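You operate a simulated robot arm through the tools that you are given. There is no shell and no other tool. Be economical: measure what you need, move in short steps, check, and stop when the job is done.

The job below is to be done with a simulated two-armed robot. You get a single attempt, and the scene is never put back.

TASK
Take the blue tub and put it on the top of the grey bench. Then turn the height knob to 40 mm. Then take the tall blue cone and leave it on the top of the lamp hood. Then take the small carton from the top of the wide bench and put it on the bay six. Then open the bottom drawer, take the grey laces on the top of the side table and put it away in the inside of the bottom drawer, then shut the drawer. Then push the brown back flap shut. The order counts. Set down upright: tall blue cone.

It is judged by the outcome, as a careful person would: the job done as asked, and still so three seconds after it is handed in. It fails if anything else is knocked over, pushed out of place, dropped, spilled or broken.

THE ROBOT
Two 7-joint arms with two-finger grippers on one trunk, on a base that drives. Base frame: it is fixed to the floor where the robot stands at the start and does not move with it; the origin is under the middle of the robot, x ahead of it, y to its left, z up; the surface under the hand at the start is at about z = 850. Lengths are in mm, angles in degrees, forces in N, time in s.
The left shoulder is at the start at [25, 211, 1232], the right one opposite. With the tool pointing down near the work surface each hand reaches from about 100 to 760 mm from the robot's upright axis, wherever it stands, measured 20 degrees to its own side. Places, roughly: bay six (19x33 cm) [1860, -60, 900]; blue tub (9x8x5 cm) [500, -100, 900]; bottom drawer [1700, -6900, 300]; brown back flap [-4100, -3400, 900]; grey laces [-1750, -3500, 750]; height knob [300, -300, 900]; inside of the bottom drawer [1700, -7000, 200]; small carton [-1000, -2500, 1000]; tall blue cone (8x8x15 cm) [300, -900, 900]; top of the grey bench [-600, 2500, 900]; top of the lamp hood (30x22 cm) [-720, -3620, 1180]. Payload 2.2 kg a hand.
The TCP of each hand is the grasp point between the finger pads, 19 mm short of the fingertips. In the tool frame z runs along the fingers and y along their closing line. The gripper opens to 116 mm. The gripper's body begins 70 mm behind the TCP.
Orientation is that of the tool frame in the base frame, as [roll, pitch, yaw] about the fixed x, y, z axes, in that order (R = Rz(yaw) Ry(pitch) Rx(roll)). With the fingers straight down and closing along the base's y, the tool's x points along the base's -x, its y along +y and its z along -z.

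THE INTERFACE
- The arms move only by the tool nudge_tool. It takes "left_deltas", "right_deltas" or both (then of equal length, played together; a hand with none holds still); each is a list of rows, each an object (a shift or turn left out is 0, a gripper value left out holds the last) with "rot": the turn, a rotation vector about the tool's x, y, z in units of 180 degrees (1.0 is 180 degrees), a list of three; "xyz": the shift along the tool's x, y, z in units of 500 mm (1.0 is 500 mm), a list of three; "claw": the finger opening in mm, from 0 to 116. In form: [{"rot": [ax, ay, az], "xyz": [tx, ty, tz], "claw": claw}, ...]. A call has 1 to 12 rows; each row is the pose to reach, as a shift and turn from the pose commanded when the call began, along the tool's axes at that moment. A call with a number of a shift or a turn outside -1 to 1 is refused whole. Rows are played at 5 a second. More than 50 mm and 8.6 degrees between two rows, or a gripper value outside its range, and nothing of the call is played. Where a pose cannot be reached the arm comes as near as it can. A force on the tool above 40 N (or 10 N above the force at the start of the call, whichever is more), or a blocked arm, ends the call early, and 0.2 s more pass. Each finger halts on what it meets, pressing with about 22 N; the grip force reading is that of the motor and also rises with nothing between the fingers. The clock runs only during rows and for 0.2 s after the last one: add rows that repeat a pose to give the fingers time. The reply holds the time, the measured pose of the TCP, the force on the tool along the base axes, the opening and the grip force, in the units named above and with some noise, with the torque about the TCP (base axes, N m) and any sound that the robot's microphone picked up, and new pictures: "views" is both (left out), scene, wrist or none (wrist: the cameras of the hands that moved).
- Cameras (640 x 400 px; columns grow to the right, rows downward): "scene" is now at [115.4, -54.5, 1394.5]; the picture's right is [-0.56, -0.83, -0.00], its down [-0.52, 0.35, -0.78] and it looks along [0.65, -0.44, -0.63] (base axes); focal length 248 px, centre (320, 200). "left" rides on the left gripper at [69, 15, -97] in its tool frame; the picture's right is [-0.21, 0.98, 0.00], its down [-0.76, -0.17, -0.63] and it looks along [-0.62, -0.14, 0.77] (tool axes); focal length 251 px, centre (320, 200). "right" rides on the right gripper at [69, -15, -97] in its tool frame; the picture's right is [0.22, 0.98, 0.00], its down [-0.76, 0.17, -0.63] and it looks along [-0.62, 0.14, 0.77] (tool axes); focal length 251 px, centre (320, 200). There is no depth. A picture from a camera that has moved, and an enlarged one, comes with that camera's place and axes in the base frame and with its lens.
- slide_trunk(by): slides the trunk up (or, below 0, down) by that many mm; the arms and the scene camera ride with it, the base frame stays. It gives what a move gives, with no picture.
- roll_base(legs): drives the robot by 1 to 6 legs, each [ahead, left, turn to the left] in mm, mm and degrees, along the robot's own axes; the way and the turn of a leg run together, so that a leg with both is an arc; at most 1500 mm and 180 degrees a leg. The arms and the cameras ride along, it lands a little off, and it stops where it bumps. It gives what a move gives, and a new picture of the scene camera.
- aim_head(pan, tilt): turns the head with the scene camera to pan (to the left, within 80 degrees either way) and tilt (down, from -29 to 69), counted from straight ahead of the robot. It gives what a move gives, and a new picture of the scene camera.
- close_up(camera, box): a new picture of the part [left, top, right, bottom] of that camera's present view, enlarged. No time passes.
- finish_job(): hands the job in; it is judged then, once.

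Go step by step. Nothing tells you exact positions but the pictures and the camera data: compare them with the known pose of the tool, close in by small moves and look again before you grip or let go. The budget is 186 turns and 260 pictures, counting those below and the enlarged ones. Unless the task says otherwise, let go and move clear before handing in.

The tools are called after "Request:" as name(argument=value, ...) on one line, values as JSON. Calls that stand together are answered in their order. nudge_tool: Moves the arms, as the interface text tells. Its arguments: {"type":"object","properties":{"left_deltas":{"type":"array","items":{"type":"object","properties":{"rot":{"type":"array","items":{"type":"number"}},"xyz":{"type":"array","items":{"type":"number"}},"claw":{"type":"number"}}}},"right_deltas":{"type":"array","items":{"type":"object","properties":{"rot":{"type":"array","items":{"type":"number"}},"xyz":{"type":"array","items":{"type":"number"}},"claw":{"type":"number"}}}},"views":{"type":"string","enum":["both","scene","wrist","none"]}},"required":[]} The other tools are called the same way: slide_trunk (by) slides the trunk up or down; roll_base (legs) drives the base; aim_head (pan, tilt) turns the head that bears the scene camera; close_up (camera, box) takes an enlarged picture of a part of a camera's view; finish_job () hands the job in.

At the start:

```text
clock: 0.0
left_position: [466.8, -72.2, 1135.0]
left_ee_rot: [-179.8, 0.0, 180.0]
left_force: [-0.8, 0.1, 0.0]
left_torque: [0.04, -0.03, 0.01]
left_finger_gap: 116.1
left_finger_force: 0.0
right_position: [414.0, -505.1, 1159.5]
right_ee_rot: [-179.9, -0.1, 180.0]
right_force: [0.2, 0.4, 0.9]
right_torque: [0.02, -0.01, 0.03]
right_finger_gap: 116.1
right_finger_force: 0.0
trunk travel left (down, up): [-375.0, 115.0]
robot x, y, heading: [2.6, 1.3, -0.1]
head pan, tilt: [-34.1, 38.5]
```

scene: 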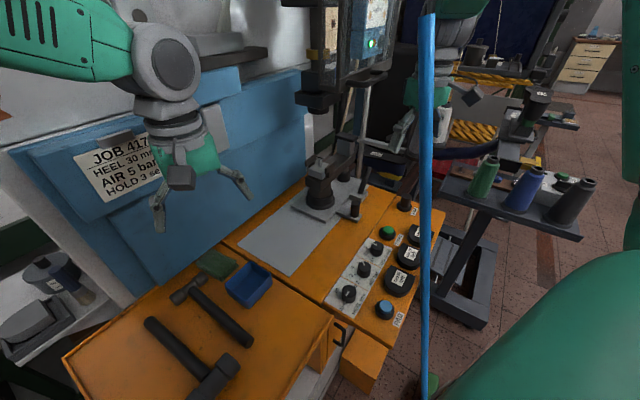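
right: 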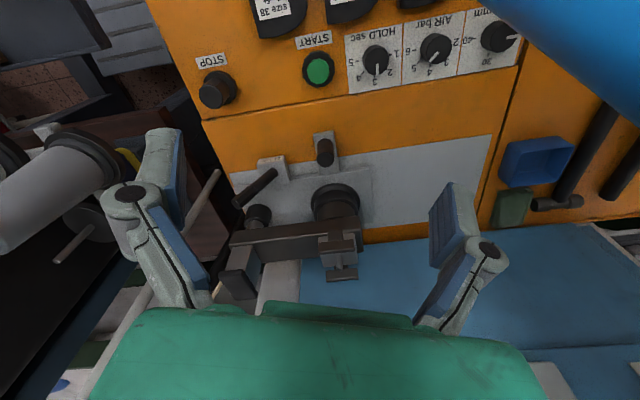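
left: 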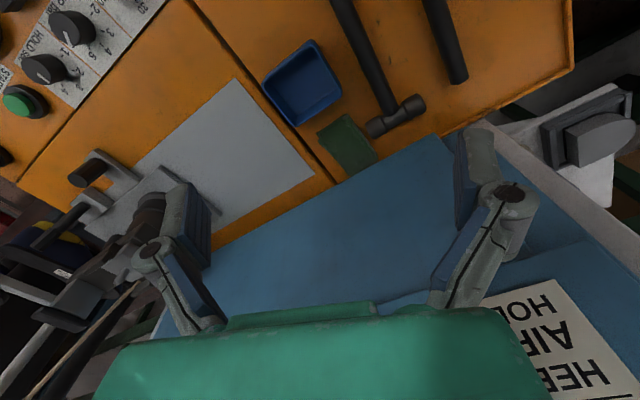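

The blue tub sits on the orange bench near [490,-100], below the left hand. I'll look at it enlarged before gripping.

Request:
close_up(camera="left", box=[200, 0, 400, 180])

Request:
close_up(camera="scene", box=[160, 200, 440, 375])

```text
2.22 times, centred on (300, 90) of left
camera zoom: at [399.8, -57.4, 1232.0], right [0.21, 0.98, 0.0], down [0.76, -0.16, 0.63], along [0.62, -0.14, -0.77], focal length 559 px, centre (364, 444)
```

zoom: 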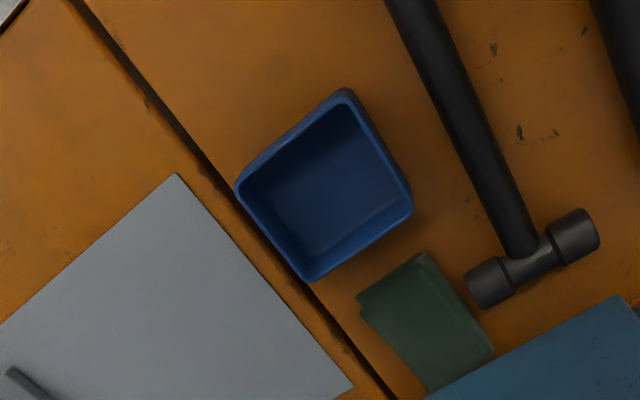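

```text
2.29 times, centred on (300, 288) of scene
camera zoom: at [115.4, -54.5, 1394.5], right [-0.56, -0.83, 0.0], down [-0.52, 0.35, -0.78], along [0.65, -0.44, -0.63], focal length 567 px, centre (366, 0)
```

zoom: 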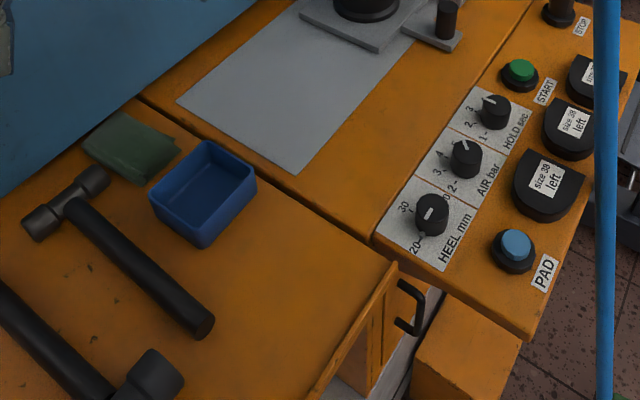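

The tub's rim centre triangulates to about [489,-103,880], turned about 23° to the left. I'll lower the left hand above it with that turn and look again.

Request:
nudge_tool(left_deltas=[{"rot": [0, 0, -0.043], "xyz": [-0.015, -0.02, 0.09]}, {"rot": [0, 0, -0.086], "xyz": [-0.03, -0.04, 0.18]}, {"rot": [0, 0, -0.128], "xyz": [-0.044, -0.062, 0.26]}, {"rot": [0, 0, -0.128], "xyz": [-0.044, -0.062, 0.26]}])

```text
clock: 1.0
left_position: [492.2, -84.7, 1012.3]
left_ee_rot: [-178.6, -0.3, -155.8]
left_force: [-0.5, 0.4, 1.2]
left_torque: [-0.03, -0.03, -0.01]
left_finger_gap: 116.1
left_finger_force: 0.1
right_position: [409.8, -490.6, 1167.5]
right_ee_rot: [-179.2, 0.2, -179.9]
right_force: [0.0, 0.2, 0.9]
right_torque: [-0.04, -0.03, 0.01]
right_finger_gap: 116.2
right_finger_force: 0.1
trunk travel left (down, up): [-375.0, 115.0]
robot x, y, heading: [-0.5, -0.3, 0.1]
head pan, tilt: [-34.1, 38.5]
camera scene: at [114.1, -45.1, 1394.9], right [-0.56, -0.83, 0.0], down [-0.52, 0.35, -0.78], along [0.65, -0.44, -0.62], focal length 248 px, centre (320, 200)
camera left: at [424.1, -98.1, 1109.0], right [-0.2, 0.98, -0.02], down [0.76, 0.17, 0.63], along [0.62, 0.11, -0.78], focal length 251 px, centre (320, 200)
```

scene: 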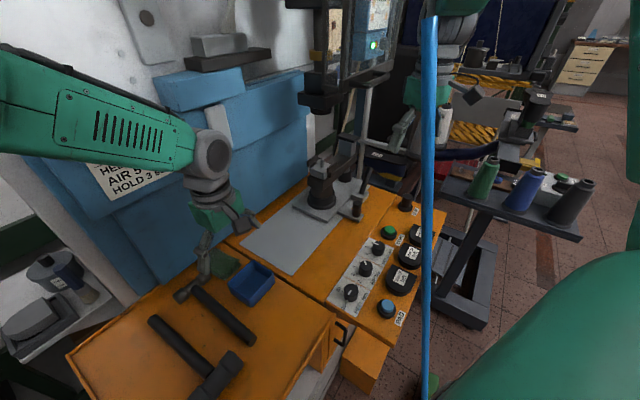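
left: 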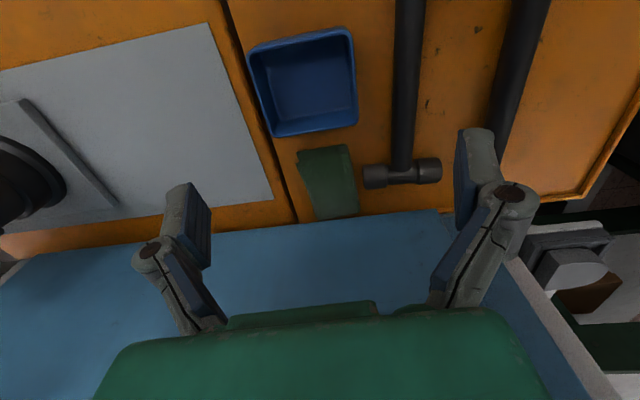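

The tub centre is at about [488,-103], with the hand about 18 mm off. I'll correct and go to just above the rim.

Request:
nudge_tool(left_deltas=[{"xyz": [0.011, -0.015, 0.07]}, {"xyz": [0.022, -0.03, 0.14]}, {"xyz": [0.022, -0.03, 0.14]}], views="wrist")

```text
clock: 1.8
left_position: [482.6, -117.0, 938.5]
left_ee_rot: [-179.5, 0.0, -157.0]
left_force: [-0.1, 0.2, -0.6]
left_torque: [-0.02, 0.02, -0.03]
left_finger_gap: 116.2
left_finger_force: 0.0
right_position: [408.6, -499.3, 1162.9]
right_ee_rot: [-179.4, 0.1, -179.8]
right_force: [-0.1, 0.5, -1.2]
right_torque: [0.01, -0.03, 0.01]
right_finger_gap: 115.8
right_finger_force: 0.0
trunk travel left (down, up): [-375.0, 115.0]
robot x, y, heading: [-2.2, 2.0, 0.1]
head pan, tilt: [-34.1, 38.5]
camera left: at [413.8, -129.5, 1033.7], right [-0.18, 0.98, -0.01], down [0.76, 0.15, 0.63], along [0.62, 0.11, -0.77], focal length 251 px, centre (320, 200)
```

left: 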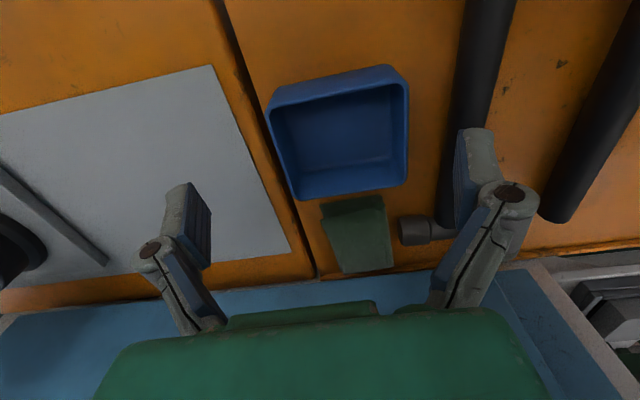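

The image shows the tub about 14 mm right and 13 mm forward of the finger centre, so the reading is noisy and the picture is the better guide. I'll correct by picture and lower a little.

Request:
nudge_tool(left_deltas=[{"xyz": [-0.027, 0.029, 0.0]}, {"xyz": [-0.027, 0.029, 0.04]}, {"xyz": [-0.027, 0.029, 0.04]}], views="wrist")

```text
clock: 2.6
left_position: [490.1, -103.7, 916.5]
left_ee_rot: [-179.7, 0.1, -156.9]
left_force: [0.6, -0.3, -0.2]
left_torque: [0.02, -0.05, 0.02]
left_finger_gap: 116.0
left_finger_force: 0.1
right_position: [409.9, -504.8, 1161.6]
right_ee_rot: [-179.8, 0.0, 179.9]
right_force: [0.1, 0.5, 0.4]
right_torque: [0.0, -0.01, 0.02]
right_finger_gap: 116.2
right_finger_force: 0.1
trunk travel left (down, up): [-375.0, 115.0]
robot x, y, heading: [-1.3, -0.2, -0.2]
head pan, tilt: [-34.1, 38.5]
camera left: at [421.3, -116.6, 1012.8], right [-0.19, 0.98, -0.01], down [0.76, 0.15, 0.63], along [0.62, 0.11, -0.77], focal length 251 px, centre (320, 200)
```

left: 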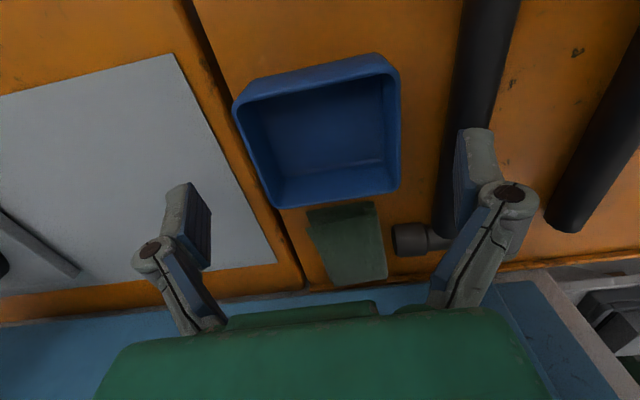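

Now nearly centred; I apply a small correction and descend so the fingers straddle the tub.

Request:
nudge_tool(left_deltas=[{"xyz": [0.012, 0.01, 0.0]}, {"xyz": [0.012, 0.01, 0.03]}, {"xyz": [0.012, 0.01, 0.05]}, {"xyz": [0.012, 0.01, 0.05]}], views="wrist")

```text
clock: 3.6
left_position: [483.4, -95.9, 891.7]
left_ee_rot: [-179.5, 0.1, -156.9]
left_force: [-0.3, 0.5, -0.4]
left_torque: [0.0, 0.01, 0.01]
left_finger_gap: 116.1
left_finger_force: 0.1
right_position: [410.3, -498.0, 1163.5]
right_ee_rot: [-179.6, 0.1, -179.9]
right_force: [0.2, -0.2, -0.2]
right_torque: [0.0, 0.01, 0.02]
right_finger_gap: 115.9
right_finger_force: 0.2
trunk travel left (down, up): [-375.0, 115.0]
robot x, y, heading: [-4.9, 1.2, 0.0]
head pan, tilt: [-34.1, 38.5]
camera left: at [414.0, -109.3, 989.2], right [-0.19, 0.98, -0.01], down [0.76, 0.15, 0.63], along [0.62, 0.11, -0.77], focal length 251 px, centre (320, 200)
```

left: 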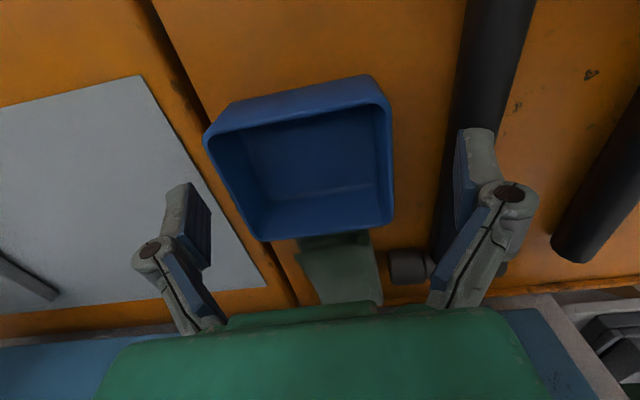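

The rim is now level with the TCP and between the fingers. I'll go down 19 mm more with a tiny correction, close, and lift slightly.

Request:
nudge_tool(left_deltas=[{"xyz": [0.013, -0.006, 0.0]}, {"xyz": [0.013, -0.006, 0.038]}, {"xyz": [0.013, -0.006, 0.038], "claw": 60}, {"xyz": [0.013, -0.006, 0.038], "claw": 60}, {"xyz": [0.013, -0.006, 0.038], "claw": 60}], views="wrist")

```text
clock: 4.8
left_position: [478.4, -102.0, 874.5]
left_ee_rot: [-179.5, 0.0, -157.0]
left_force: [0.7, 0.5, 0.2]
left_torque: [0.0, 0.04, 0.03]
left_finger_gap: 86.5
left_finger_force: 22.2
right_position: [410.8, -497.8, 1164.5]
right_ee_rot: [-179.5, 0.1, 180.0]
right_force: [-0.2, -0.1, 0.4]
right_torque: [0.01, -0.02, 0.0]
right_finger_gap: 115.5
right_finger_force: 0.0
trunk travel left (down, up): [-375.0, 115.0]
robot x, y, heading: [-0.6, 1.7, 0.1]
head pan, tilt: [-34.1, 38.5]
camera left: at [409.4, -114.3, 970.3], right [-0.19, 0.98, -0.01], down [0.76, 0.15, 0.63], along [0.62, 0.11, -0.77], focal length 251 px, centre (320, 200)
```

left: 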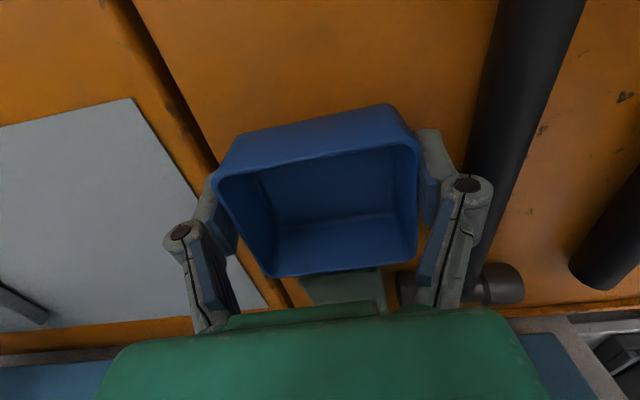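

Gripped at 86.5 mm. Lifting straight up, then I'll look around to plan the drive.

Request:
nudge_tool(left_deltas=[{"xyz": [0, 0, -0.04], "claw": 60}, {"xyz": [0, 0, -0.13], "claw": 60}, {"xyz": [0, 0, -0.22], "claw": 60}, {"xyz": [0, 0, -0.31], "claw": 60}, {"xyz": [0, 0, -0.4], "claw": 60}], views="wrist")

Request:
aim_head(pan=70, tilt=20)

Request:
aim_head(pan=-80, tilt=20)

```text
clock: 6.2
left_position: [470.9, -90.7, 1033.3]
left_ee_rot: [178.9, -5.8, -154.7]
left_force: [0.6, 0.8, -0.1]
left_torque: [-0.03, -0.02, -0.01]
left_finger_gap: 86.8
left_finger_force: 21.7
right_position: [406.9, -503.4, 1163.8]
right_ee_rot: [-179.6, 0.2, 179.9]
right_force: [-1.3, -0.2, -1.0]
right_torque: [-0.01, 0.01, -0.02]
right_finger_gap: 116.2
right_finger_force: 0.0
trunk travel left (down, up): [-375.0, 115.0]
robot x, y, heading: [1.7, -2.3, -0.1]
head pan, tilt: [-34.1, 38.5]
stopped in row 5 (left hand): the arm was blocked; the commanded pose is now the measured one
camera left: at [412.3, -103.6, 1136.4], right [-0.22, 0.97, 0.0], down [0.81, 0.19, 0.55], along [0.54, 0.12, -0.84], focal length 251 px, centre (320, 200)
```

left: 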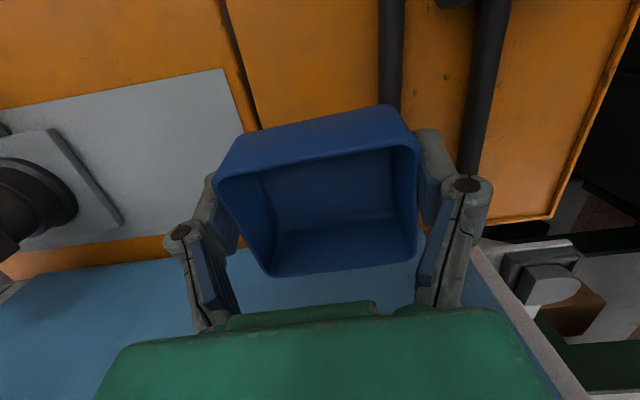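

```text
clock: 8.0
left_position: [473.8, -89.4, 1036.3]
left_ee_rot: [179.2, -5.7, -154.7]
left_force: [0.3, 0.3, -0.2]
left_torque: [0.02, 0.04, -0.03]
left_finger_gap: 86.6
left_finger_force: 21.8
right_position: [407.8, -500.5, 1164.4]
right_ee_rot: [-179.6, 0.2, -179.9]
right_force: [-0.4, 0.1, -0.5]
right_torque: [-0.02, 0.03, 0.02]
right_finger_gap: 116.1
right_finger_force: 0.0
trunk travel left (down, up): [-375.0, 115.0]
robot x, y, heading: [0.6, 1.0, 0.2]
head pan, tilt: [70.0, 20.0]
camera scene: at [76.2, 83.0, 1424.2], right [0.94, -0.34, 0.0], down [-0.12, -0.32, -0.94], along [0.32, 0.88, -0.34], focal length 248 px, centre (320, 200)
```

scene: 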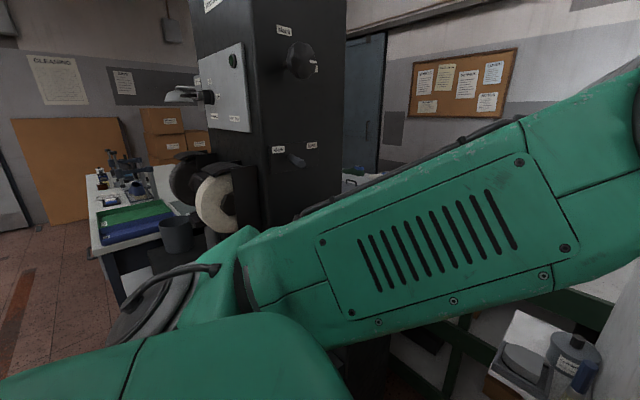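

```text
clock: 10.4
left_position: [471.6, -89.4, 1036.2]
left_ee_rot: [179.1, -5.7, -154.7]
left_force: [0.1, 0.4, -0.6]
left_torque: [0.01, 0.04, 0.0]
left_finger_gap: 86.7
left_finger_force: 22.2
right_position: [406.6, -501.6, 1164.7]
right_ee_rot: [-179.7, 0.3, -179.9]
right_force: [0.8, -0.6, -0.5]
right_torque: [0.0, -0.01, -0.02]
right_finger_gap: 116.1
right_finger_force: 0.1
trunk travel left (down, up): [-375.0, 115.0]
robot x, y, heading: [0.9, -0.4, -0.2]
head pan, tilt: [-80.0, 20.0]
camera scene: at [60.5, -96.4, 1423.7], right [-0.98, -0.17, 0.0], down [-0.06, 0.34, -0.94], along [0.16, -0.92, -0.35], focal length 248 px, centre (320, 200)
```

scene: 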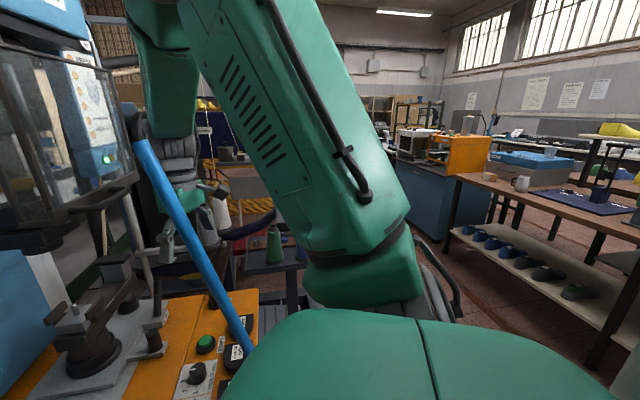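

The tub is held. A slanted blue rod stands close to the right arm and robot base; I need to understand it before driving, so I look down and at it.

Request:
aim_head(pan=-75, tilt=65)

Request:
aim_head(pan=-40, tilt=5)

```text
clock: 11.5
left_position: [471.9, -90.3, 1035.5]
left_ee_rot: [179.3, -5.7, -154.7]
left_force: [-0.8, 0.3, -0.6]
left_torque: [-0.01, 0.01, -0.01]
left_finger_gap: 86.2
left_finger_force: 22.0
right_position: [408.2, -500.2, 1164.0]
right_ee_rot: [-179.5, 0.2, 179.9]
right_force: [0.0, -0.4, -0.4]
right_torque: [0.0, 0.02, -0.01]
right_finger_gap: 116.2
right_finger_force: 0.1
trunk travel left (down, up): [-375.0, 115.0]
robot x, y, heading: [-3.4, 1.5, 0.0]
head pan, tilt: [-75.0, 65.0]
camera scene: at [59.8, -63.3, 1360.2], right [-0.97, -0.26, 0.0], down [-0.24, 0.88, -0.42], along [0.11, -0.41, -0.91], focal length 248 px, centre (320, 200)
```

scene: 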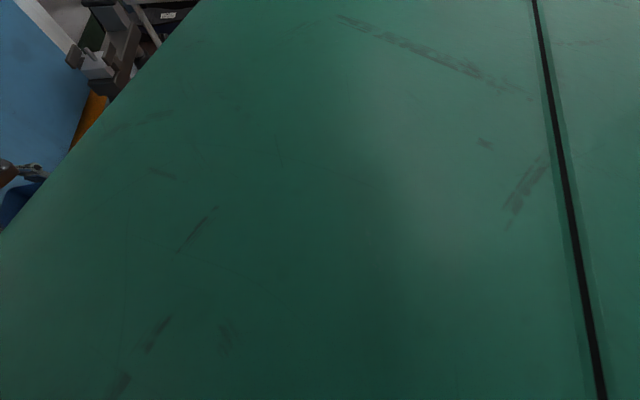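

```text
clock: 12.8
left_position: [470.8, -89.3, 1035.8]
left_ee_rot: [179.2, -5.6, -154.7]
left_force: [-0.2, 0.1, -0.2]
left_torque: [0.02, -0.01, 0.0]
left_finger_gap: 86.6
left_finger_force: 21.8
right_position: [408.7, -500.7, 1164.6]
right_ee_rot: [-179.5, 0.2, -180.0]
right_force: [-0.4, -0.2, -0.1]
right_torque: [0.01, 0.02, -0.03]
right_finger_gap: 116.0
right_finger_force: 0.0
trunk travel left (down, up): [-375.0, 115.0]
robot x, y, heading: [0.7, 1.8, 0.3]
head pan, tilt: [-40.0, 5.0]
camera scene: at [114.8, -63.9, 1447.9], right [-0.64, -0.77, 0.0], down [-0.07, 0.06, -1.0], along [0.76, -0.64, -0.09], focal length 248 px, centre (320, 200)
```

scene: 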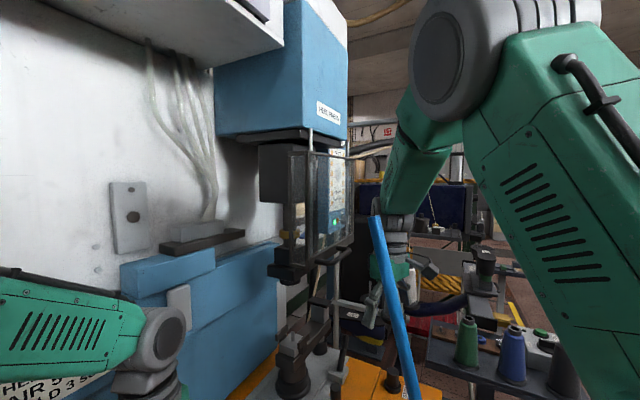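

The rod looks like a handle leaning on the bench edge, top at about [358,-385,1378]. I'll move the right hand outward from it, then back straight out, and look around.

Request:
nudge_tool(right_deltas=[{"xyz": [0, -0.08, 0]}, {"xyz": [0, -0.16, 0]}, {"xyz": [0, -0.16, 0]}], views="both")

```text
clock: 13.6
left_position: [470.1, -90.9, 1032.1]
left_ee_rot: [178.8, -5.7, -154.9]
left_force: [-0.7, 0.1, 0.1]
left_torque: [0.01, 0.01, 0.0]
left_finger_gap: 86.5
left_finger_force: 22.0
right_position: [407.4, -582.4, 1163.9]
right_ee_rot: [-179.7, 0.2, -180.0]
right_force: [0.8, -0.6, 0.7]
right_torque: [-0.04, -0.01, -0.03]
right_finger_gap: 116.0
right_finger_force: 0.0
trunk travel left (down, up): [-375.0, 115.0]
robot x, y, heading: [3.8, -0.6, 0.2]
head pan, tilt: [-40.0, 5.0]
camera scene: at [114.9, -69.0, 1447.7], right [-0.64, -0.77, 0.0], down [-0.07, 0.06, -1.0], along [0.76, -0.64, -0.09], focal length 248 px, centre (320, 200)
camera right: at [338.1, -597.4, 1260.6], right [-0.21, 0.98, -0.01], down [0.75, 0.17, 0.63], along [0.62, 0.13, -0.77], focal length 251 px, centre (320, 200)
```

scene: 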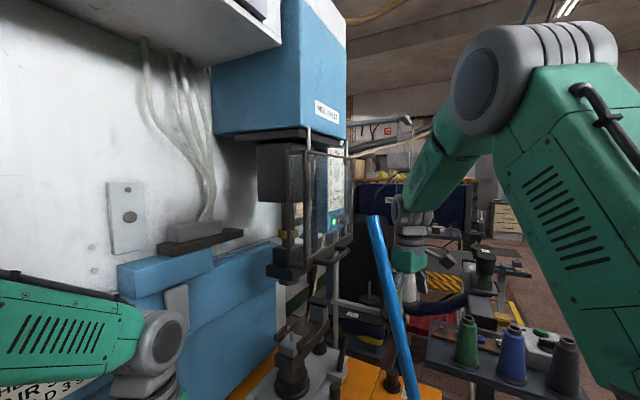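
right: 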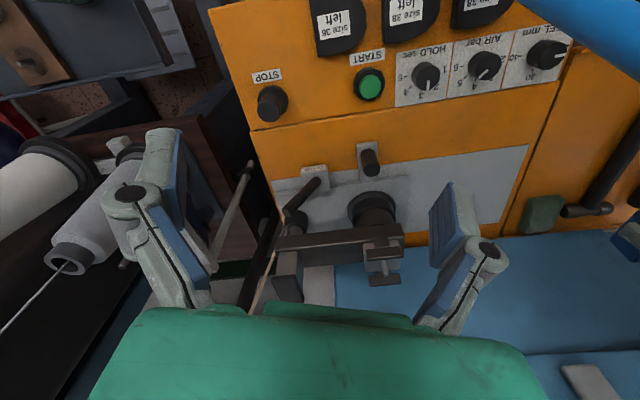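

The right hand is now clear of the rod. Backing straight out 450 mm.

Request:
roll_base(legs=[[-450, 0, 0]])

Request:
aim_head(pan=-30, tilt=40)

Request:
aim_head(pan=75, tilt=25)

```text
clock: 16.3
left_position: [17.4, -89.8, 1030.6]
left_ee_rot: [178.6, -5.7, -154.9]
left_force: [-0.1, -0.9, -0.7]
left_torque: [0.02, 0.01, 0.0]
left_finger_gap: 86.3
left_finger_force: 22.2
right_position: [-45.1, -582.0, 1164.4]
right_ee_rot: [-179.6, 0.2, 180.0]
right_force: [0.9, 0.7, 0.6]
right_torque: [-0.02, 0.06, 0.0]
right_finger_gap: 115.9
right_finger_force: 0.2
trunk travel left (down, up): [-375.0, 115.0]
robot x, y, heading: [-452.8, -1.6, 0.3]
head pan, tilt: [-40.0, 5.0]
camera scene: at [-337.5, -67.2, 1447.7], right [-0.64, -0.77, 0.0], down [-0.07, 0.06, -1.0], along [0.76, -0.64, -0.09], focal length 248 px, centre (320, 200)
```

scene: 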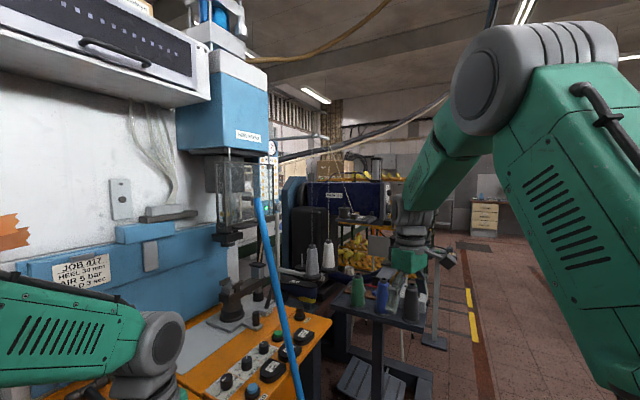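

```text
clock: 17.3
left_position: [13.5, -83.3, 1033.7]
left_ee_rot: [179.1, -5.7, -154.9]
left_force: [0.1, 0.2, 0.4]
left_torque: [-0.04, 0.05, -0.02]
left_finger_gap: 86.5
left_finger_force: 22.2
right_position: [-49.8, -574.6, 1170.8]
right_ee_rot: [-179.2, 0.4, -180.0]
right_force: [-0.2, -0.3, -0.4]
right_torque: [0.0, 0.01, 0.02]
right_finger_gap: 116.1
right_finger_force: 0.1
trunk travel left (down, up): [-375.0, 115.0]
robot x, y, heading: [-453.7, -2.2, 0.0]
head pan, tilt: [-30.0, 40.0]
camera scene: at [-335.5, -47.6, 1392.3], right [-0.5, -0.87, 0.0], down [-0.56, 0.32, -0.76], along [0.66, -0.38, -0.65], focal length 248 px, centre (320, 200)
```

scene: 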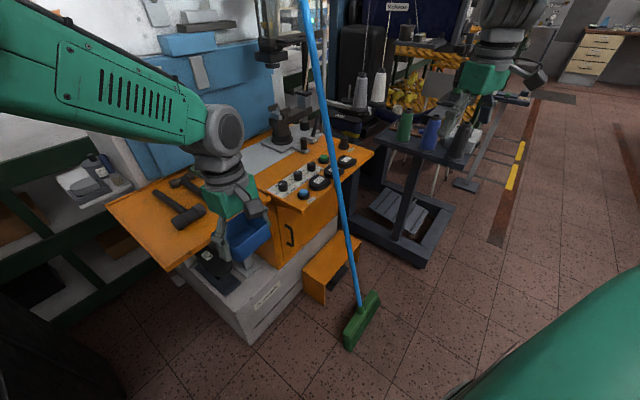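

```text
clock: 19.1
left_position: [13.6, -85.1, 1032.9]
left_ee_rot: [179.0, -5.8, -155.0]
left_force: [0.7, 0.2, -0.1]
left_torque: [-0.03, -0.01, 0.03]
left_finger_gap: 86.2
left_finger_force: 21.8
right_position: [-50.2, -575.5, 1169.2]
right_ee_rot: [-179.3, 0.4, -180.0]
right_force: [-0.3, 0.5, 0.2]
right_torque: [0.0, -0.03, -0.02]
right_finger_gap: 116.0
right_finger_force: 0.0
trunk travel left (down, up): [-375.0, 115.0]
robot x, y, heading: [-453.9, 1.1, -0.0]
head pan, tilt: [75.0, 25.0]
camera scene: at [-385.0, 83.3, 1416.2], right [0.97, -0.26, 0.0], down [-0.11, -0.4, -0.91], along [0.23, 0.88, -0.42], focal length 248 px, centre (320, 200)
```

scene: 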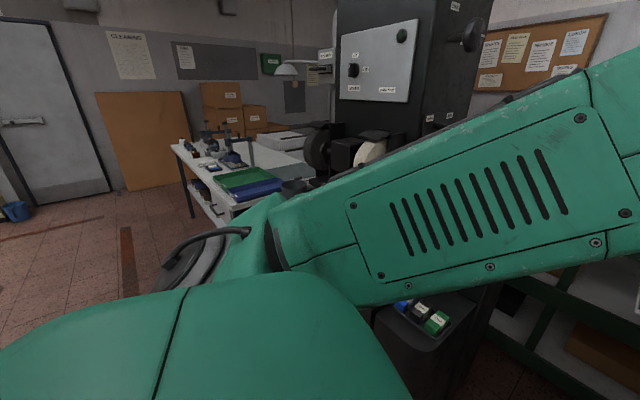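

The blue rod is a free-standing broom leaning by the bench; I stay clear of it. The grey bench (white top, trays) lies to the left; I turn left 90° in place and look.

Request:
roll_base(legs=[[0, 0, 95]])

Request:
aim_head(pan=0, tilt=25)

```text
clock: 23.6
left_position: [-419.1, 473.8, 1033.3]
left_ee_rot: [178.9, -5.7, -58.6]
left_force: [0.1, -0.3, 0.3]
left_torque: [-0.01, 0.01, -0.02]
left_finger_gap: 86.0
left_finger_force: 22.1
right_position: [75.1, 464.1, 1168.3]
right_ee_rot: [-179.4, 0.4, -83.8]
right_force: [-0.4, 0.2, 0.9]
right_torque: [-0.01, -0.03, 0.0]
right_finger_gap: 116.0
right_finger_force: 0.1
trunk travel left (down, up): [-375.0, 115.0]
robot x, y, heading: [-453.6, -1.2, 96.2]
head pan, tilt: [75.0, 25.0]
camera scene: at [-543.3, 57.6, 1416.2], right [0.15, 0.99, 0.0], down [0.41, -0.07, -0.91], along [-0.9, 0.14, -0.42], focal length 248 px, centre (320, 200)
```

scene: 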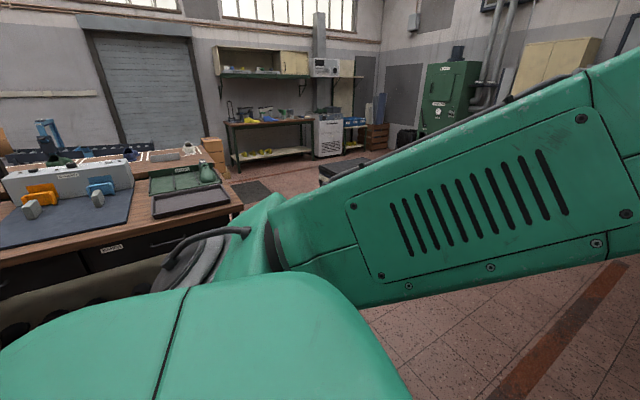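

```text
clock: 25.1
left_position: [-421.6, 470.1, 1034.0]
left_ee_rot: [179.2, -5.6, -58.8]
left_force: [0.6, 0.5, -0.7]
left_torque: [-0.01, 0.03, 0.01]
left_finger_gap: 86.0
left_finger_force: 22.1
right_position: [72.6, 461.2, 1171.0]
right_ee_rot: [-179.2, 0.6, -83.9]
right_force: [-0.5, 0.3, -0.9]
right_torque: [-0.02, -0.01, 0.0]
right_finger_gap: 115.8
right_finger_force: 0.0
trunk travel left (down, up): [-375.0, 115.0]
robot x, y, heading: [-453.2, -1.9, 96.2]
head pan, tilt: [0.0, 25.0]
camera scene: at [-462.8, 135.0, 1415.6], right [0.99, 0.11, 0.0], down [0.04, -0.42, -0.9], along [-0.1, 0.9, -0.43], focal length 248 px, centre (320, 200)
```

scene: 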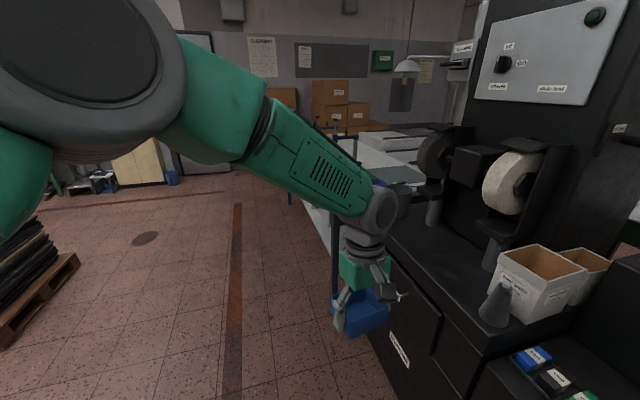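

There's a dark machine bench ahead to the right; the grey bench is beyond, with open floor on its left. I strafe left, then go forward along its left side.

Request:
roll_base(legs=[[0, 800, 0], [1000, 0, 0]])

Request:
aim_head(pan=-60, tilt=25)

```text
clock: 34.2
left_position: [-1336.9, 1383.7, 1034.4]
left_ee_rot: [179.4, -5.7, -58.1]
left_force: [-0.4, 0.2, -0.7]
left_torque: [0.0, -0.03, 0.0]
left_finger_gap: 85.6
left_finger_force: 22.1
right_position: [-842.0, 1378.1, 1173.2]
right_ee_rot: [-179.0, 0.7, -83.3]
right_force: [0.6, -0.3, -1.1]
right_torque: [-0.03, 0.03, 0.05]
right_finger_gap: 115.9
right_finger_force: 0.1
trunk travel left (down, up): [-375.0, 115.0]
robot x, y, heading: [-1357.7, 910.5, 96.7]
head pan, tilt: [0.0, 25.0]
camera scene: at [-1379.7, 1047.0, 1415.7], right [0.99, 0.12, 0.0], down [0.05, -0.42, -0.9], along [-0.11, 0.9, -0.43], focal length 248 px, centre (320, 200)
```

scene: 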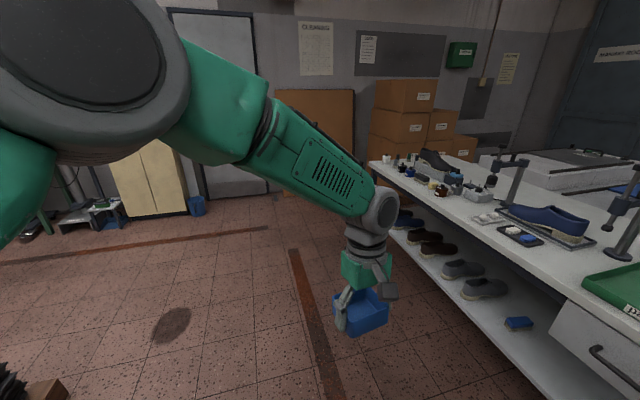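

```text
clock: 35.5
left_position: [-1330.1, 1382.6, 1036.0]
left_ee_rot: [179.0, -5.4, -58.2]
left_force: [0.3, 0.0, -0.5]
left_torque: [-0.01, -0.01, 0.0]
left_finger_gap: 86.0
left_finger_force: 22.6
right_position: [-834.5, 1375.6, 1171.5]
right_ee_rot: [-179.3, 0.6, -83.3]
right_force: [0.1, 0.6, 0.4]
right_torque: [0.01, -0.01, 0.0]
right_finger_gap: 115.9
right_finger_force: 0.1
trunk travel left (down, up): [-375.0, 115.0]
robot x, y, heading: [-1360.2, 913.4, 96.8]
head pan, tilt: [-60.0, 25.0]
camera scene: at [-1279.2, 1013.1, 1415.0], right [0.6, -0.8, 0.0], down [-0.35, -0.26, -0.9], along [0.72, 0.54, -0.43], focal length 248 px, centre (320, 200)
```

scene: 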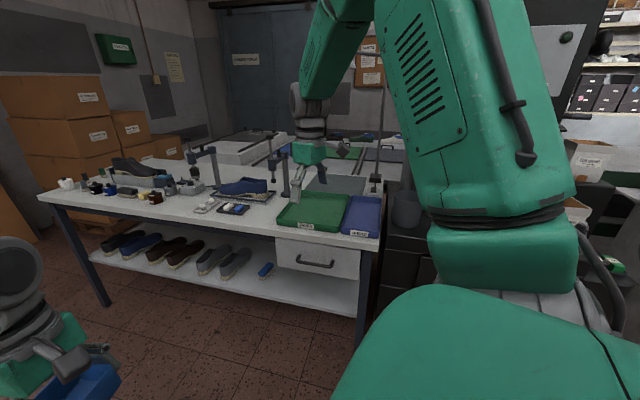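

This looks like the grey bench. Enlarging to verify and find a free spot.

Request:
close_up(camera="scene", box=[20, 110, 420, 320])

```text
1.60 times, centred on (220, 215) of scene
camera zoom: at [-1279.2, 1013.1, 1415.0], right [0.6, -0.8, 0.0], down [-0.35, -0.26, -0.9], along [0.72, 0.54, -0.43], focal length 397 px, centre (480, 176)
```

zoom: 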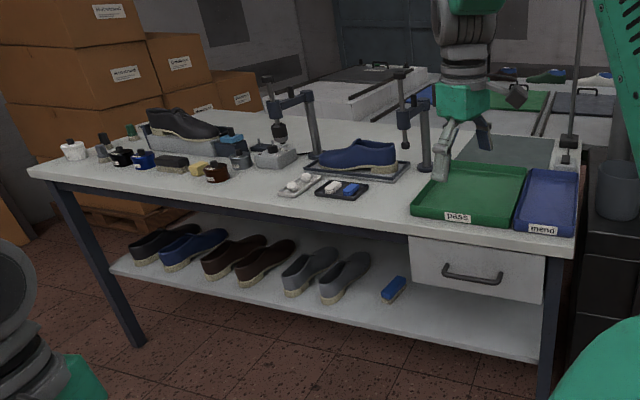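

This is the grey bench (edge from about [-600,1265] to [-1220,2770]). I turn to face it squarely, then strafe left along it.

Request:
roll_base(legs=[[0, 0, -74], [0, 760, 0]])

Request:
aim_head(pan=5, tilt=30)

```text
clock: 42.8
left_position: [-1196.2, 1706.0, 1034.7]
left_ee_rot: [178.9, -5.1, -132.0]
left_force: [-0.1, -1.0, -0.6]
left_torque: [-0.02, 0.01, 0.0]
left_finger_gap: 85.8
left_finger_force: 22.1
right_position: [-1061.8, 1232.1, 1169.4]
right_ee_rot: [-179.4, 0.8, -156.9]
right_force: [-0.3, 0.5, -0.1]
right_torque: [0.02, 0.0, 0.04]
right_finger_gap: 116.1
right_finger_force: 0.1
trunk travel left (down, up): [-375.0, 115.0]
robot x, y, heading: [-1654.7, 1610.5, 22.8]
head pan, tilt: [-60.0, 25.0]
camera scene: at [-1531.6, 1549.5, 1414.3], right [-0.6, -0.8, 0.0], down [-0.35, 0.27, -0.9], along [0.72, -0.54, -0.44], focal length 248 px, centre (320, 200)
```

scene: 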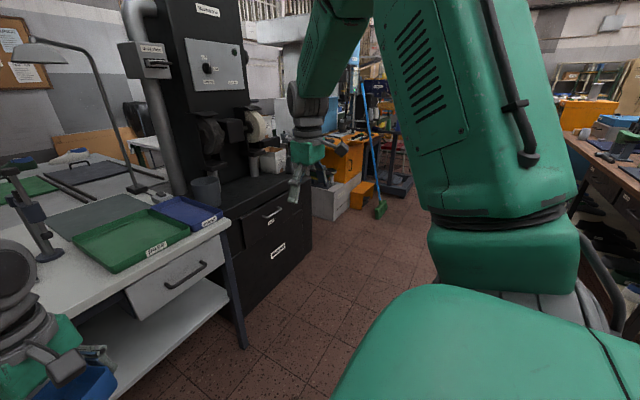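

```text
clock: 44.1
left_position: [-1205.1, 1724.4, 1038.8]
left_ee_rot: [-179.9, -5.5, -132.0]
left_force: [0.0, -0.2, -0.7]
left_torque: [-0.05, 0.03, 0.01]
left_finger_gap: 86.0
left_finger_force: 21.8
right_position: [-1073.4, 1250.1, 1182.2]
right_ee_rot: [-178.3, 0.7, -156.9]
right_force: [0.4, 0.4, 0.3]
right_torque: [-0.01, -0.01, 0.01]
right_finger_gap: 115.9
right_finger_force: 0.1
trunk travel left (down, up): [-375.0, 115.0]
robot x, y, heading: [-1656.1, 1611.3, 23.2]
head pan, tilt: [5.0, 30.0]
camera scene: at [-1538.1, 1677.3, 1407.6], right [0.47, -0.88, 0.01], down [-0.44, -0.24, -0.86], along [0.76, 0.4, -0.5], focal length 248 px, centre (320, 200)
```

scene: 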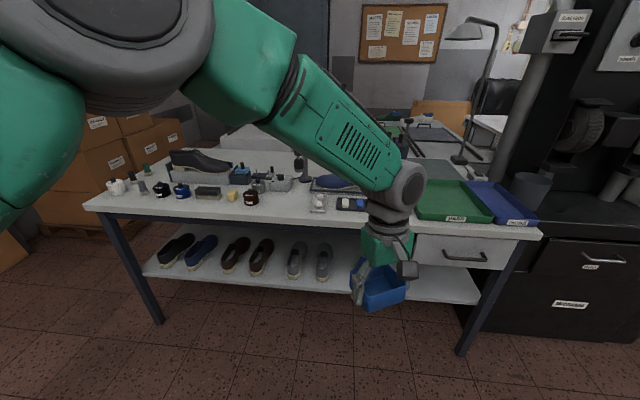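

The bench front has a free gap between the amber bottle and the glass, around [-872,2190]. I drive closer to bring it within reach of the left hand.

Request:
roll_base(legs=[[300, 100, 0]])

```text
clock: 46.2
left_position: [-957.8, 1900.3, 1034.8]
left_ee_rot: [178.7, -4.8, -132.2]
left_force: [-0.1, -0.7, -1.1]
left_torque: [0.12, 0.03, 0.0]
left_finger_gap: 85.7
left_finger_force: 21.3
right_position: [-822.6, 1425.9, 1166.5]
right_ee_rot: [-180.0, 0.8, -157.0]
right_force: [-0.7, -0.9, -0.4]
right_torque: [0.14, -0.03, -0.01]
right_finger_gap: 115.9
right_finger_force: 0.1
trunk travel left (down, up): [-375.0, 115.0]
robot x, y, heading: [-1416.0, 1810.7, 22.9]
head pan, tilt: [5.0, 30.0]
camera scene: at [-1281.1, 1834.3, 1407.3], right [0.47, -0.88, -0.03], down [-0.45, -0.21, -0.87], along [0.76, 0.42, -0.5], focal length 248 px, centre (320, 200)
```

scene: 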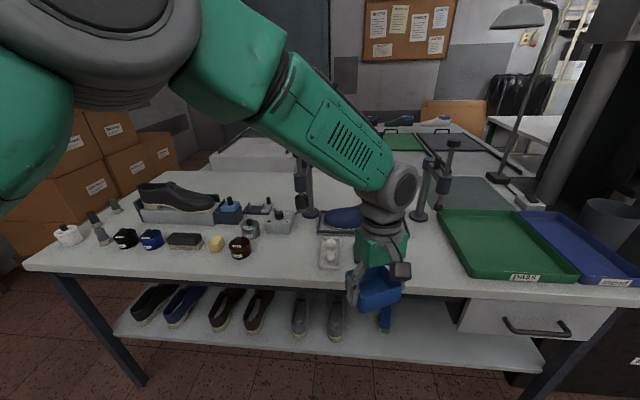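

The spot at about [-857,2195] is confirmed free. I carry the tub there at height, levelling and aligning it with the bench edge on the way.

Request:
nudge_tool(left_deltas=[{"rot": [0.001, -0.003, 0.017], "xyz": [-0.072, 0.031, -0.006], "claw": 60}, {"rot": [0.002, -0.007, 0.035], "xyz": [-0.143, 0.062, -0.012], "claw": 60}, {"rot": [0.003, -0.01, 0.052], "xyz": [-0.215, 0.093, -0.02], "claw": 60}, {"rot": [0.004, -0.013, 0.07], "xyz": [-0.287, 0.124, -0.025], "claw": 60}, {"rot": [0.005, -0.017, 0.087], "xyz": [-0.358, 0.154, -0.03], "claw": 60}, {"rot": [0.006, -0.02, 0.104], "xyz": [-0.43, 0.185, -0.037], "claw": 60}, {"rot": [0.007, -0.024, 0.122], "xyz": [-0.501, 0.216, -0.043], "claw": 60}, {"rot": [0.007, -0.027, 0.139], "xyz": [-0.573, 0.247, -0.05], "claw": 60}, {"rot": [0.007, -0.027, 0.139], "xyz": [-0.573, 0.247, -0.05], "claw": 60}])

```text
clock: 48.2
left_position: [-873.2, 2233.9, 1036.5]
left_ee_rot: [-177.0, 0.0, -157.2]
left_force: [-1.3, 1.4, -0.6]
left_torque: [-0.08, -0.02, -0.02]
left_finger_gap: 85.8
left_finger_force: 21.4
right_position: [-844.6, 1467.6, 1188.7]
right_ee_rot: [-177.7, 1.1, -156.9]
right_force: [0.9, 0.7, -0.8]
right_torque: [-0.04, 0.0, -0.02]
right_finger_gap: 115.9
right_finger_force: 0.2
trunk travel left (down, up): [-375.0, 115.0]
robot x, y, heading: [-1415.0, 1812.4, 23.1]
head pan, tilt: [5.0, 30.0]
camera scene: at [-1294.7, 1869.8, 1407.7], right [0.47, -0.88, 0.0], down [-0.45, -0.23, -0.86], along [0.76, 0.41, -0.5], focal length 248 px, centre (320, 200)
camera left: at [-944.5, 2226.0, 1131.9], right [-0.18, 0.98, -0.05], down [0.75, 0.17, 0.64], along [0.64, 0.08, -0.76], focal length 251 px, centre (320, 200)
```

scene: 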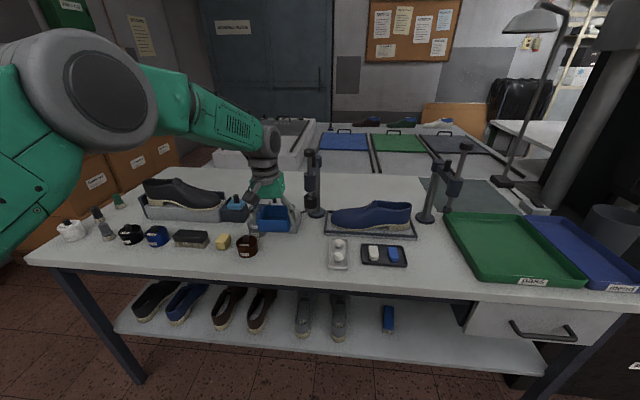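
left: 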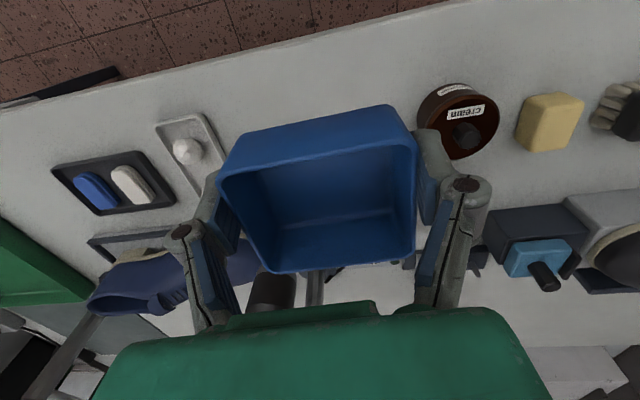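

The landing point lies midway between the glass tray and the cream jar. I lower part-way and check again once settled.

Request:
nudge_tool(left_deltas=[{"xyz": [0, 0, 0.06], "claw": 60}, {"xyz": [0, 0, 0.12], "claw": 60}, {"xyz": [0, 0, 0.12], "claw": 60}, {"xyz": [0, 0, 0.12], "claw": 60}, {"xyz": [0, 0, 0.12], "claw": 60}], views="wrist")

```text
clock: 49.4
left_position: [-872.5, 2230.7, 973.9]
left_ee_rot: [-176.8, 0.0, -157.1]
left_force: [0.0, -0.2, -1.1]
left_torque: [-0.06, -0.07, 0.0]
left_finger_gap: 85.2
left_finger_force: 22.1
right_position: [-843.0, 1468.5, 1189.9]
right_ee_rot: [-177.6, 0.9, -157.0]
right_force: [-0.9, 1.3, 0.5]
right_torque: [-0.04, 0.03, 0.02]
right_finger_gap: 116.3
right_finger_force: 0.1
trunk travel left (down, up): [-375.0, 115.0]
robot x, y, heading: [-1416.2, 1812.6, 22.9]
head pan, tilt: [5.0, 30.0]
camera left: at [-943.0, 2223.8, 1069.4], right [-0.18, 0.98, -0.05], down [0.75, 0.17, 0.64], along [0.64, 0.08, -0.77], focal length 251 px, centre (320, 200)
```

left: 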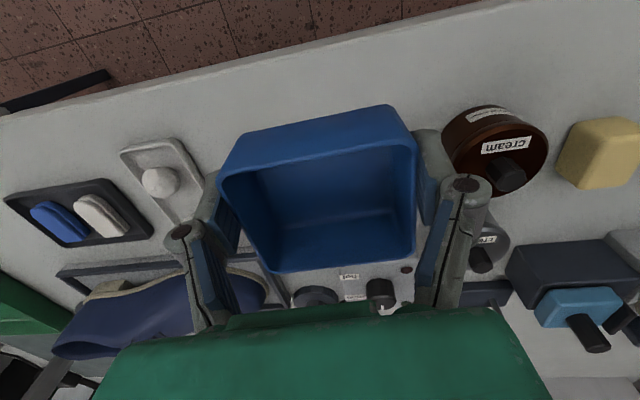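

Good clearance both sides. I shift 6 mm away from the jar, level the tub, and lower near the surface.

Request:
nudge_tool(left_deltas=[{"rot": [-0.017, 0, 0], "xyz": [0, -0.013, 0.03], "claw": 60}, {"rot": [-0.017, 0, 0], "xyz": [0, -0.013, 0.066], "claw": 60}, {"rot": [-0.017, 0, 0], "xyz": [0, -0.013, 0.066], "claw": 60}, {"rot": [-0.017, 0, 0], "xyz": [0, -0.013, 0.066], "claw": 60}], views="both")

```text
clock: 50.4
left_position: [-860.1, 2204.9, 942.8]
left_ee_rot: [179.1, 0.1, -157.5]
left_force: [0.4, 0.4, -1.4]
left_torque: [-0.02, 0.01, 0.03]
left_finger_gap: 85.6
left_finger_force: 21.3
right_position: [-833.4, 1447.3, 1179.6]
right_ee_rot: [-178.7, 0.9, -157.2]
right_force: [0.2, -0.7, -0.1]
right_torque: [0.03, -0.01, 0.03]
right_finger_gap: 116.0
right_finger_force: 0.0
trunk travel left (down, up): [-375.0, 115.0]
robot x, y, heading: [-1416.0, 1812.0, 23.3]
head pan, tilt: [5.0, 30.0]
camera scene: at [-1295.8, 1875.5, 1407.4], right [0.47, -0.88, 0.0], down [-0.44, -0.24, -0.86], along [0.76, 0.41, -0.5], focal length 248 px, centre (320, 200)
camera left: at [-928.3, 2191.0, 1040.0], right [-0.18, 0.98, 0.01], down [0.77, 0.13, 0.63], along [0.62, 0.12, -0.78], focal length 251 px, centre (320, 200)
```

scene: 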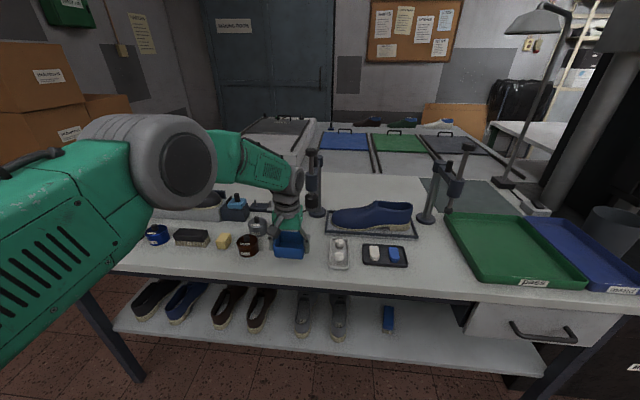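
left: 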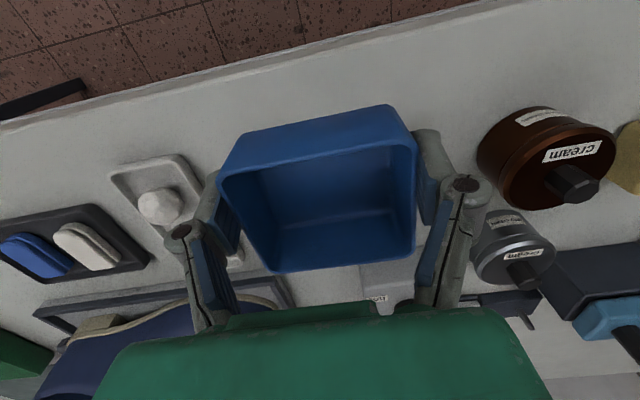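

The hand has settled a bit closer to the glass tray. I shift 11 mm back toward the jar side and lower gently until contact.

Request:
nudge_tool(left_deltas=[{"xyz": [0, 0.022, 0.0], "claw": 60}, {"xyz": [0, 0.022, 0.01], "claw": 60}, {"xyz": [0, 0.022, 0.016], "claw": 60}, {"xyz": [0, 0.022, 0.016], "claw": 60}, {"xyz": [0, 0.022, 0.016], "claw": 60}], views="wrist")

```text
clock: 51.6
left_position: [-860.5, 2205.6, 936.4]
left_ee_rot: [178.7, 0.1, -157.6]
left_force: [-0.7, -0.5, -0.8]
left_torque: [0.02, 0.02, 0.02]
left_finger_gap: 85.9
left_finger_force: 22.0
right_position: [-830.8, 1434.3, 1173.4]
right_ee_rot: [-179.3, 1.0, -157.2]
right_force: [0.4, -1.3, -0.9]
right_torque: [0.05, -0.02, -0.01]
right_finger_gap: 115.9
right_finger_force: 0.1
trunk travel left (down, up): [-375.0, 115.0]
robot x, y, heading: [-1414.5, 1807.1, 23.2]
head pan, tilt: [5.0, 30.0]
camera left: at [-928.0, 2190.5, 1034.2], right [-0.18, 0.98, 0.02], down [0.77, 0.12, 0.63], along [0.62, 0.13, -0.78], focal length 251 px, centre (320, 200)
```

left: 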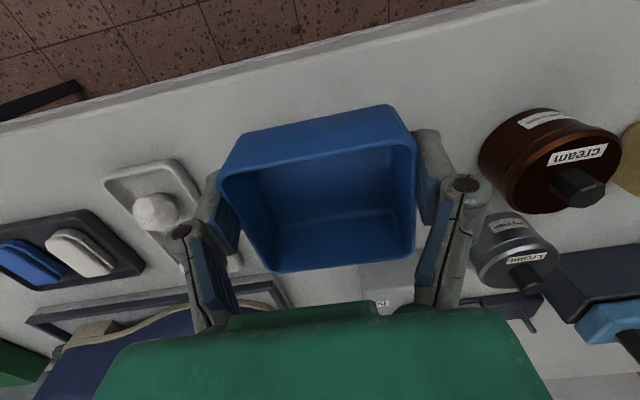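

Still clear on both sides. Lowering in small steps to contact.

Request:
nudge_tool(left_deltas=[{"xyz": [0, 0.006, 0.004], "claw": 60}, {"xyz": [0, 0.006, 0.008], "claw": 60}, {"xyz": [0, 0.006, 0.012], "claw": 60}, {"xyz": [0, 0.006, 0.012], "claw": 60}], views="wrist")

```text
clock: 52.6
left_position: [-870.2, 2228.4, 928.5]
left_ee_rot: [179.7, 0.1, -157.3]
left_force: [0.2, -0.4, -0.6]
left_torque: [0.0, -0.01, 0.01]
left_finger_gap: 85.4
left_finger_force: 21.2
right_position: [-839.0, 1458.9, 1184.1]
right_ee_rot: [-178.1, 0.9, -157.0]
right_force: [0.0, -0.7, 0.3]
right_torque: [0.0, 0.02, -0.02]
right_finger_gap: 115.8
right_finger_force: 0.0
trunk travel left (down, up): [-375.0, 115.0]
robot x, y, heading: [-1418.0, 1815.2, 23.3]
head pan, tilt: [5.0, 30.0]
camera left: at [-939.0, 2216.1, 1025.5], right [-0.18, 0.98, 0.01], down [0.76, 0.14, 0.63], along [0.62, 0.12, -0.77], focal length 251 px, centre (320, 200)
```

left: 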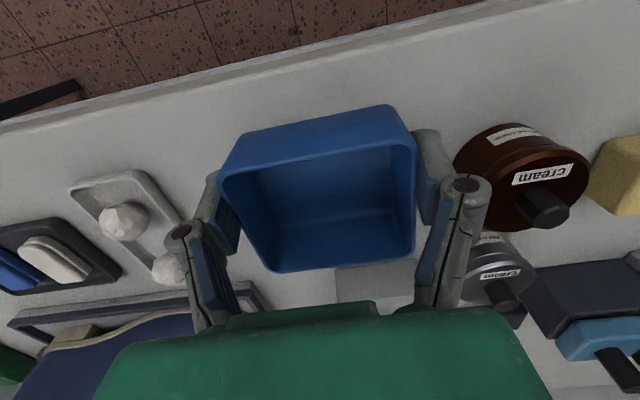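

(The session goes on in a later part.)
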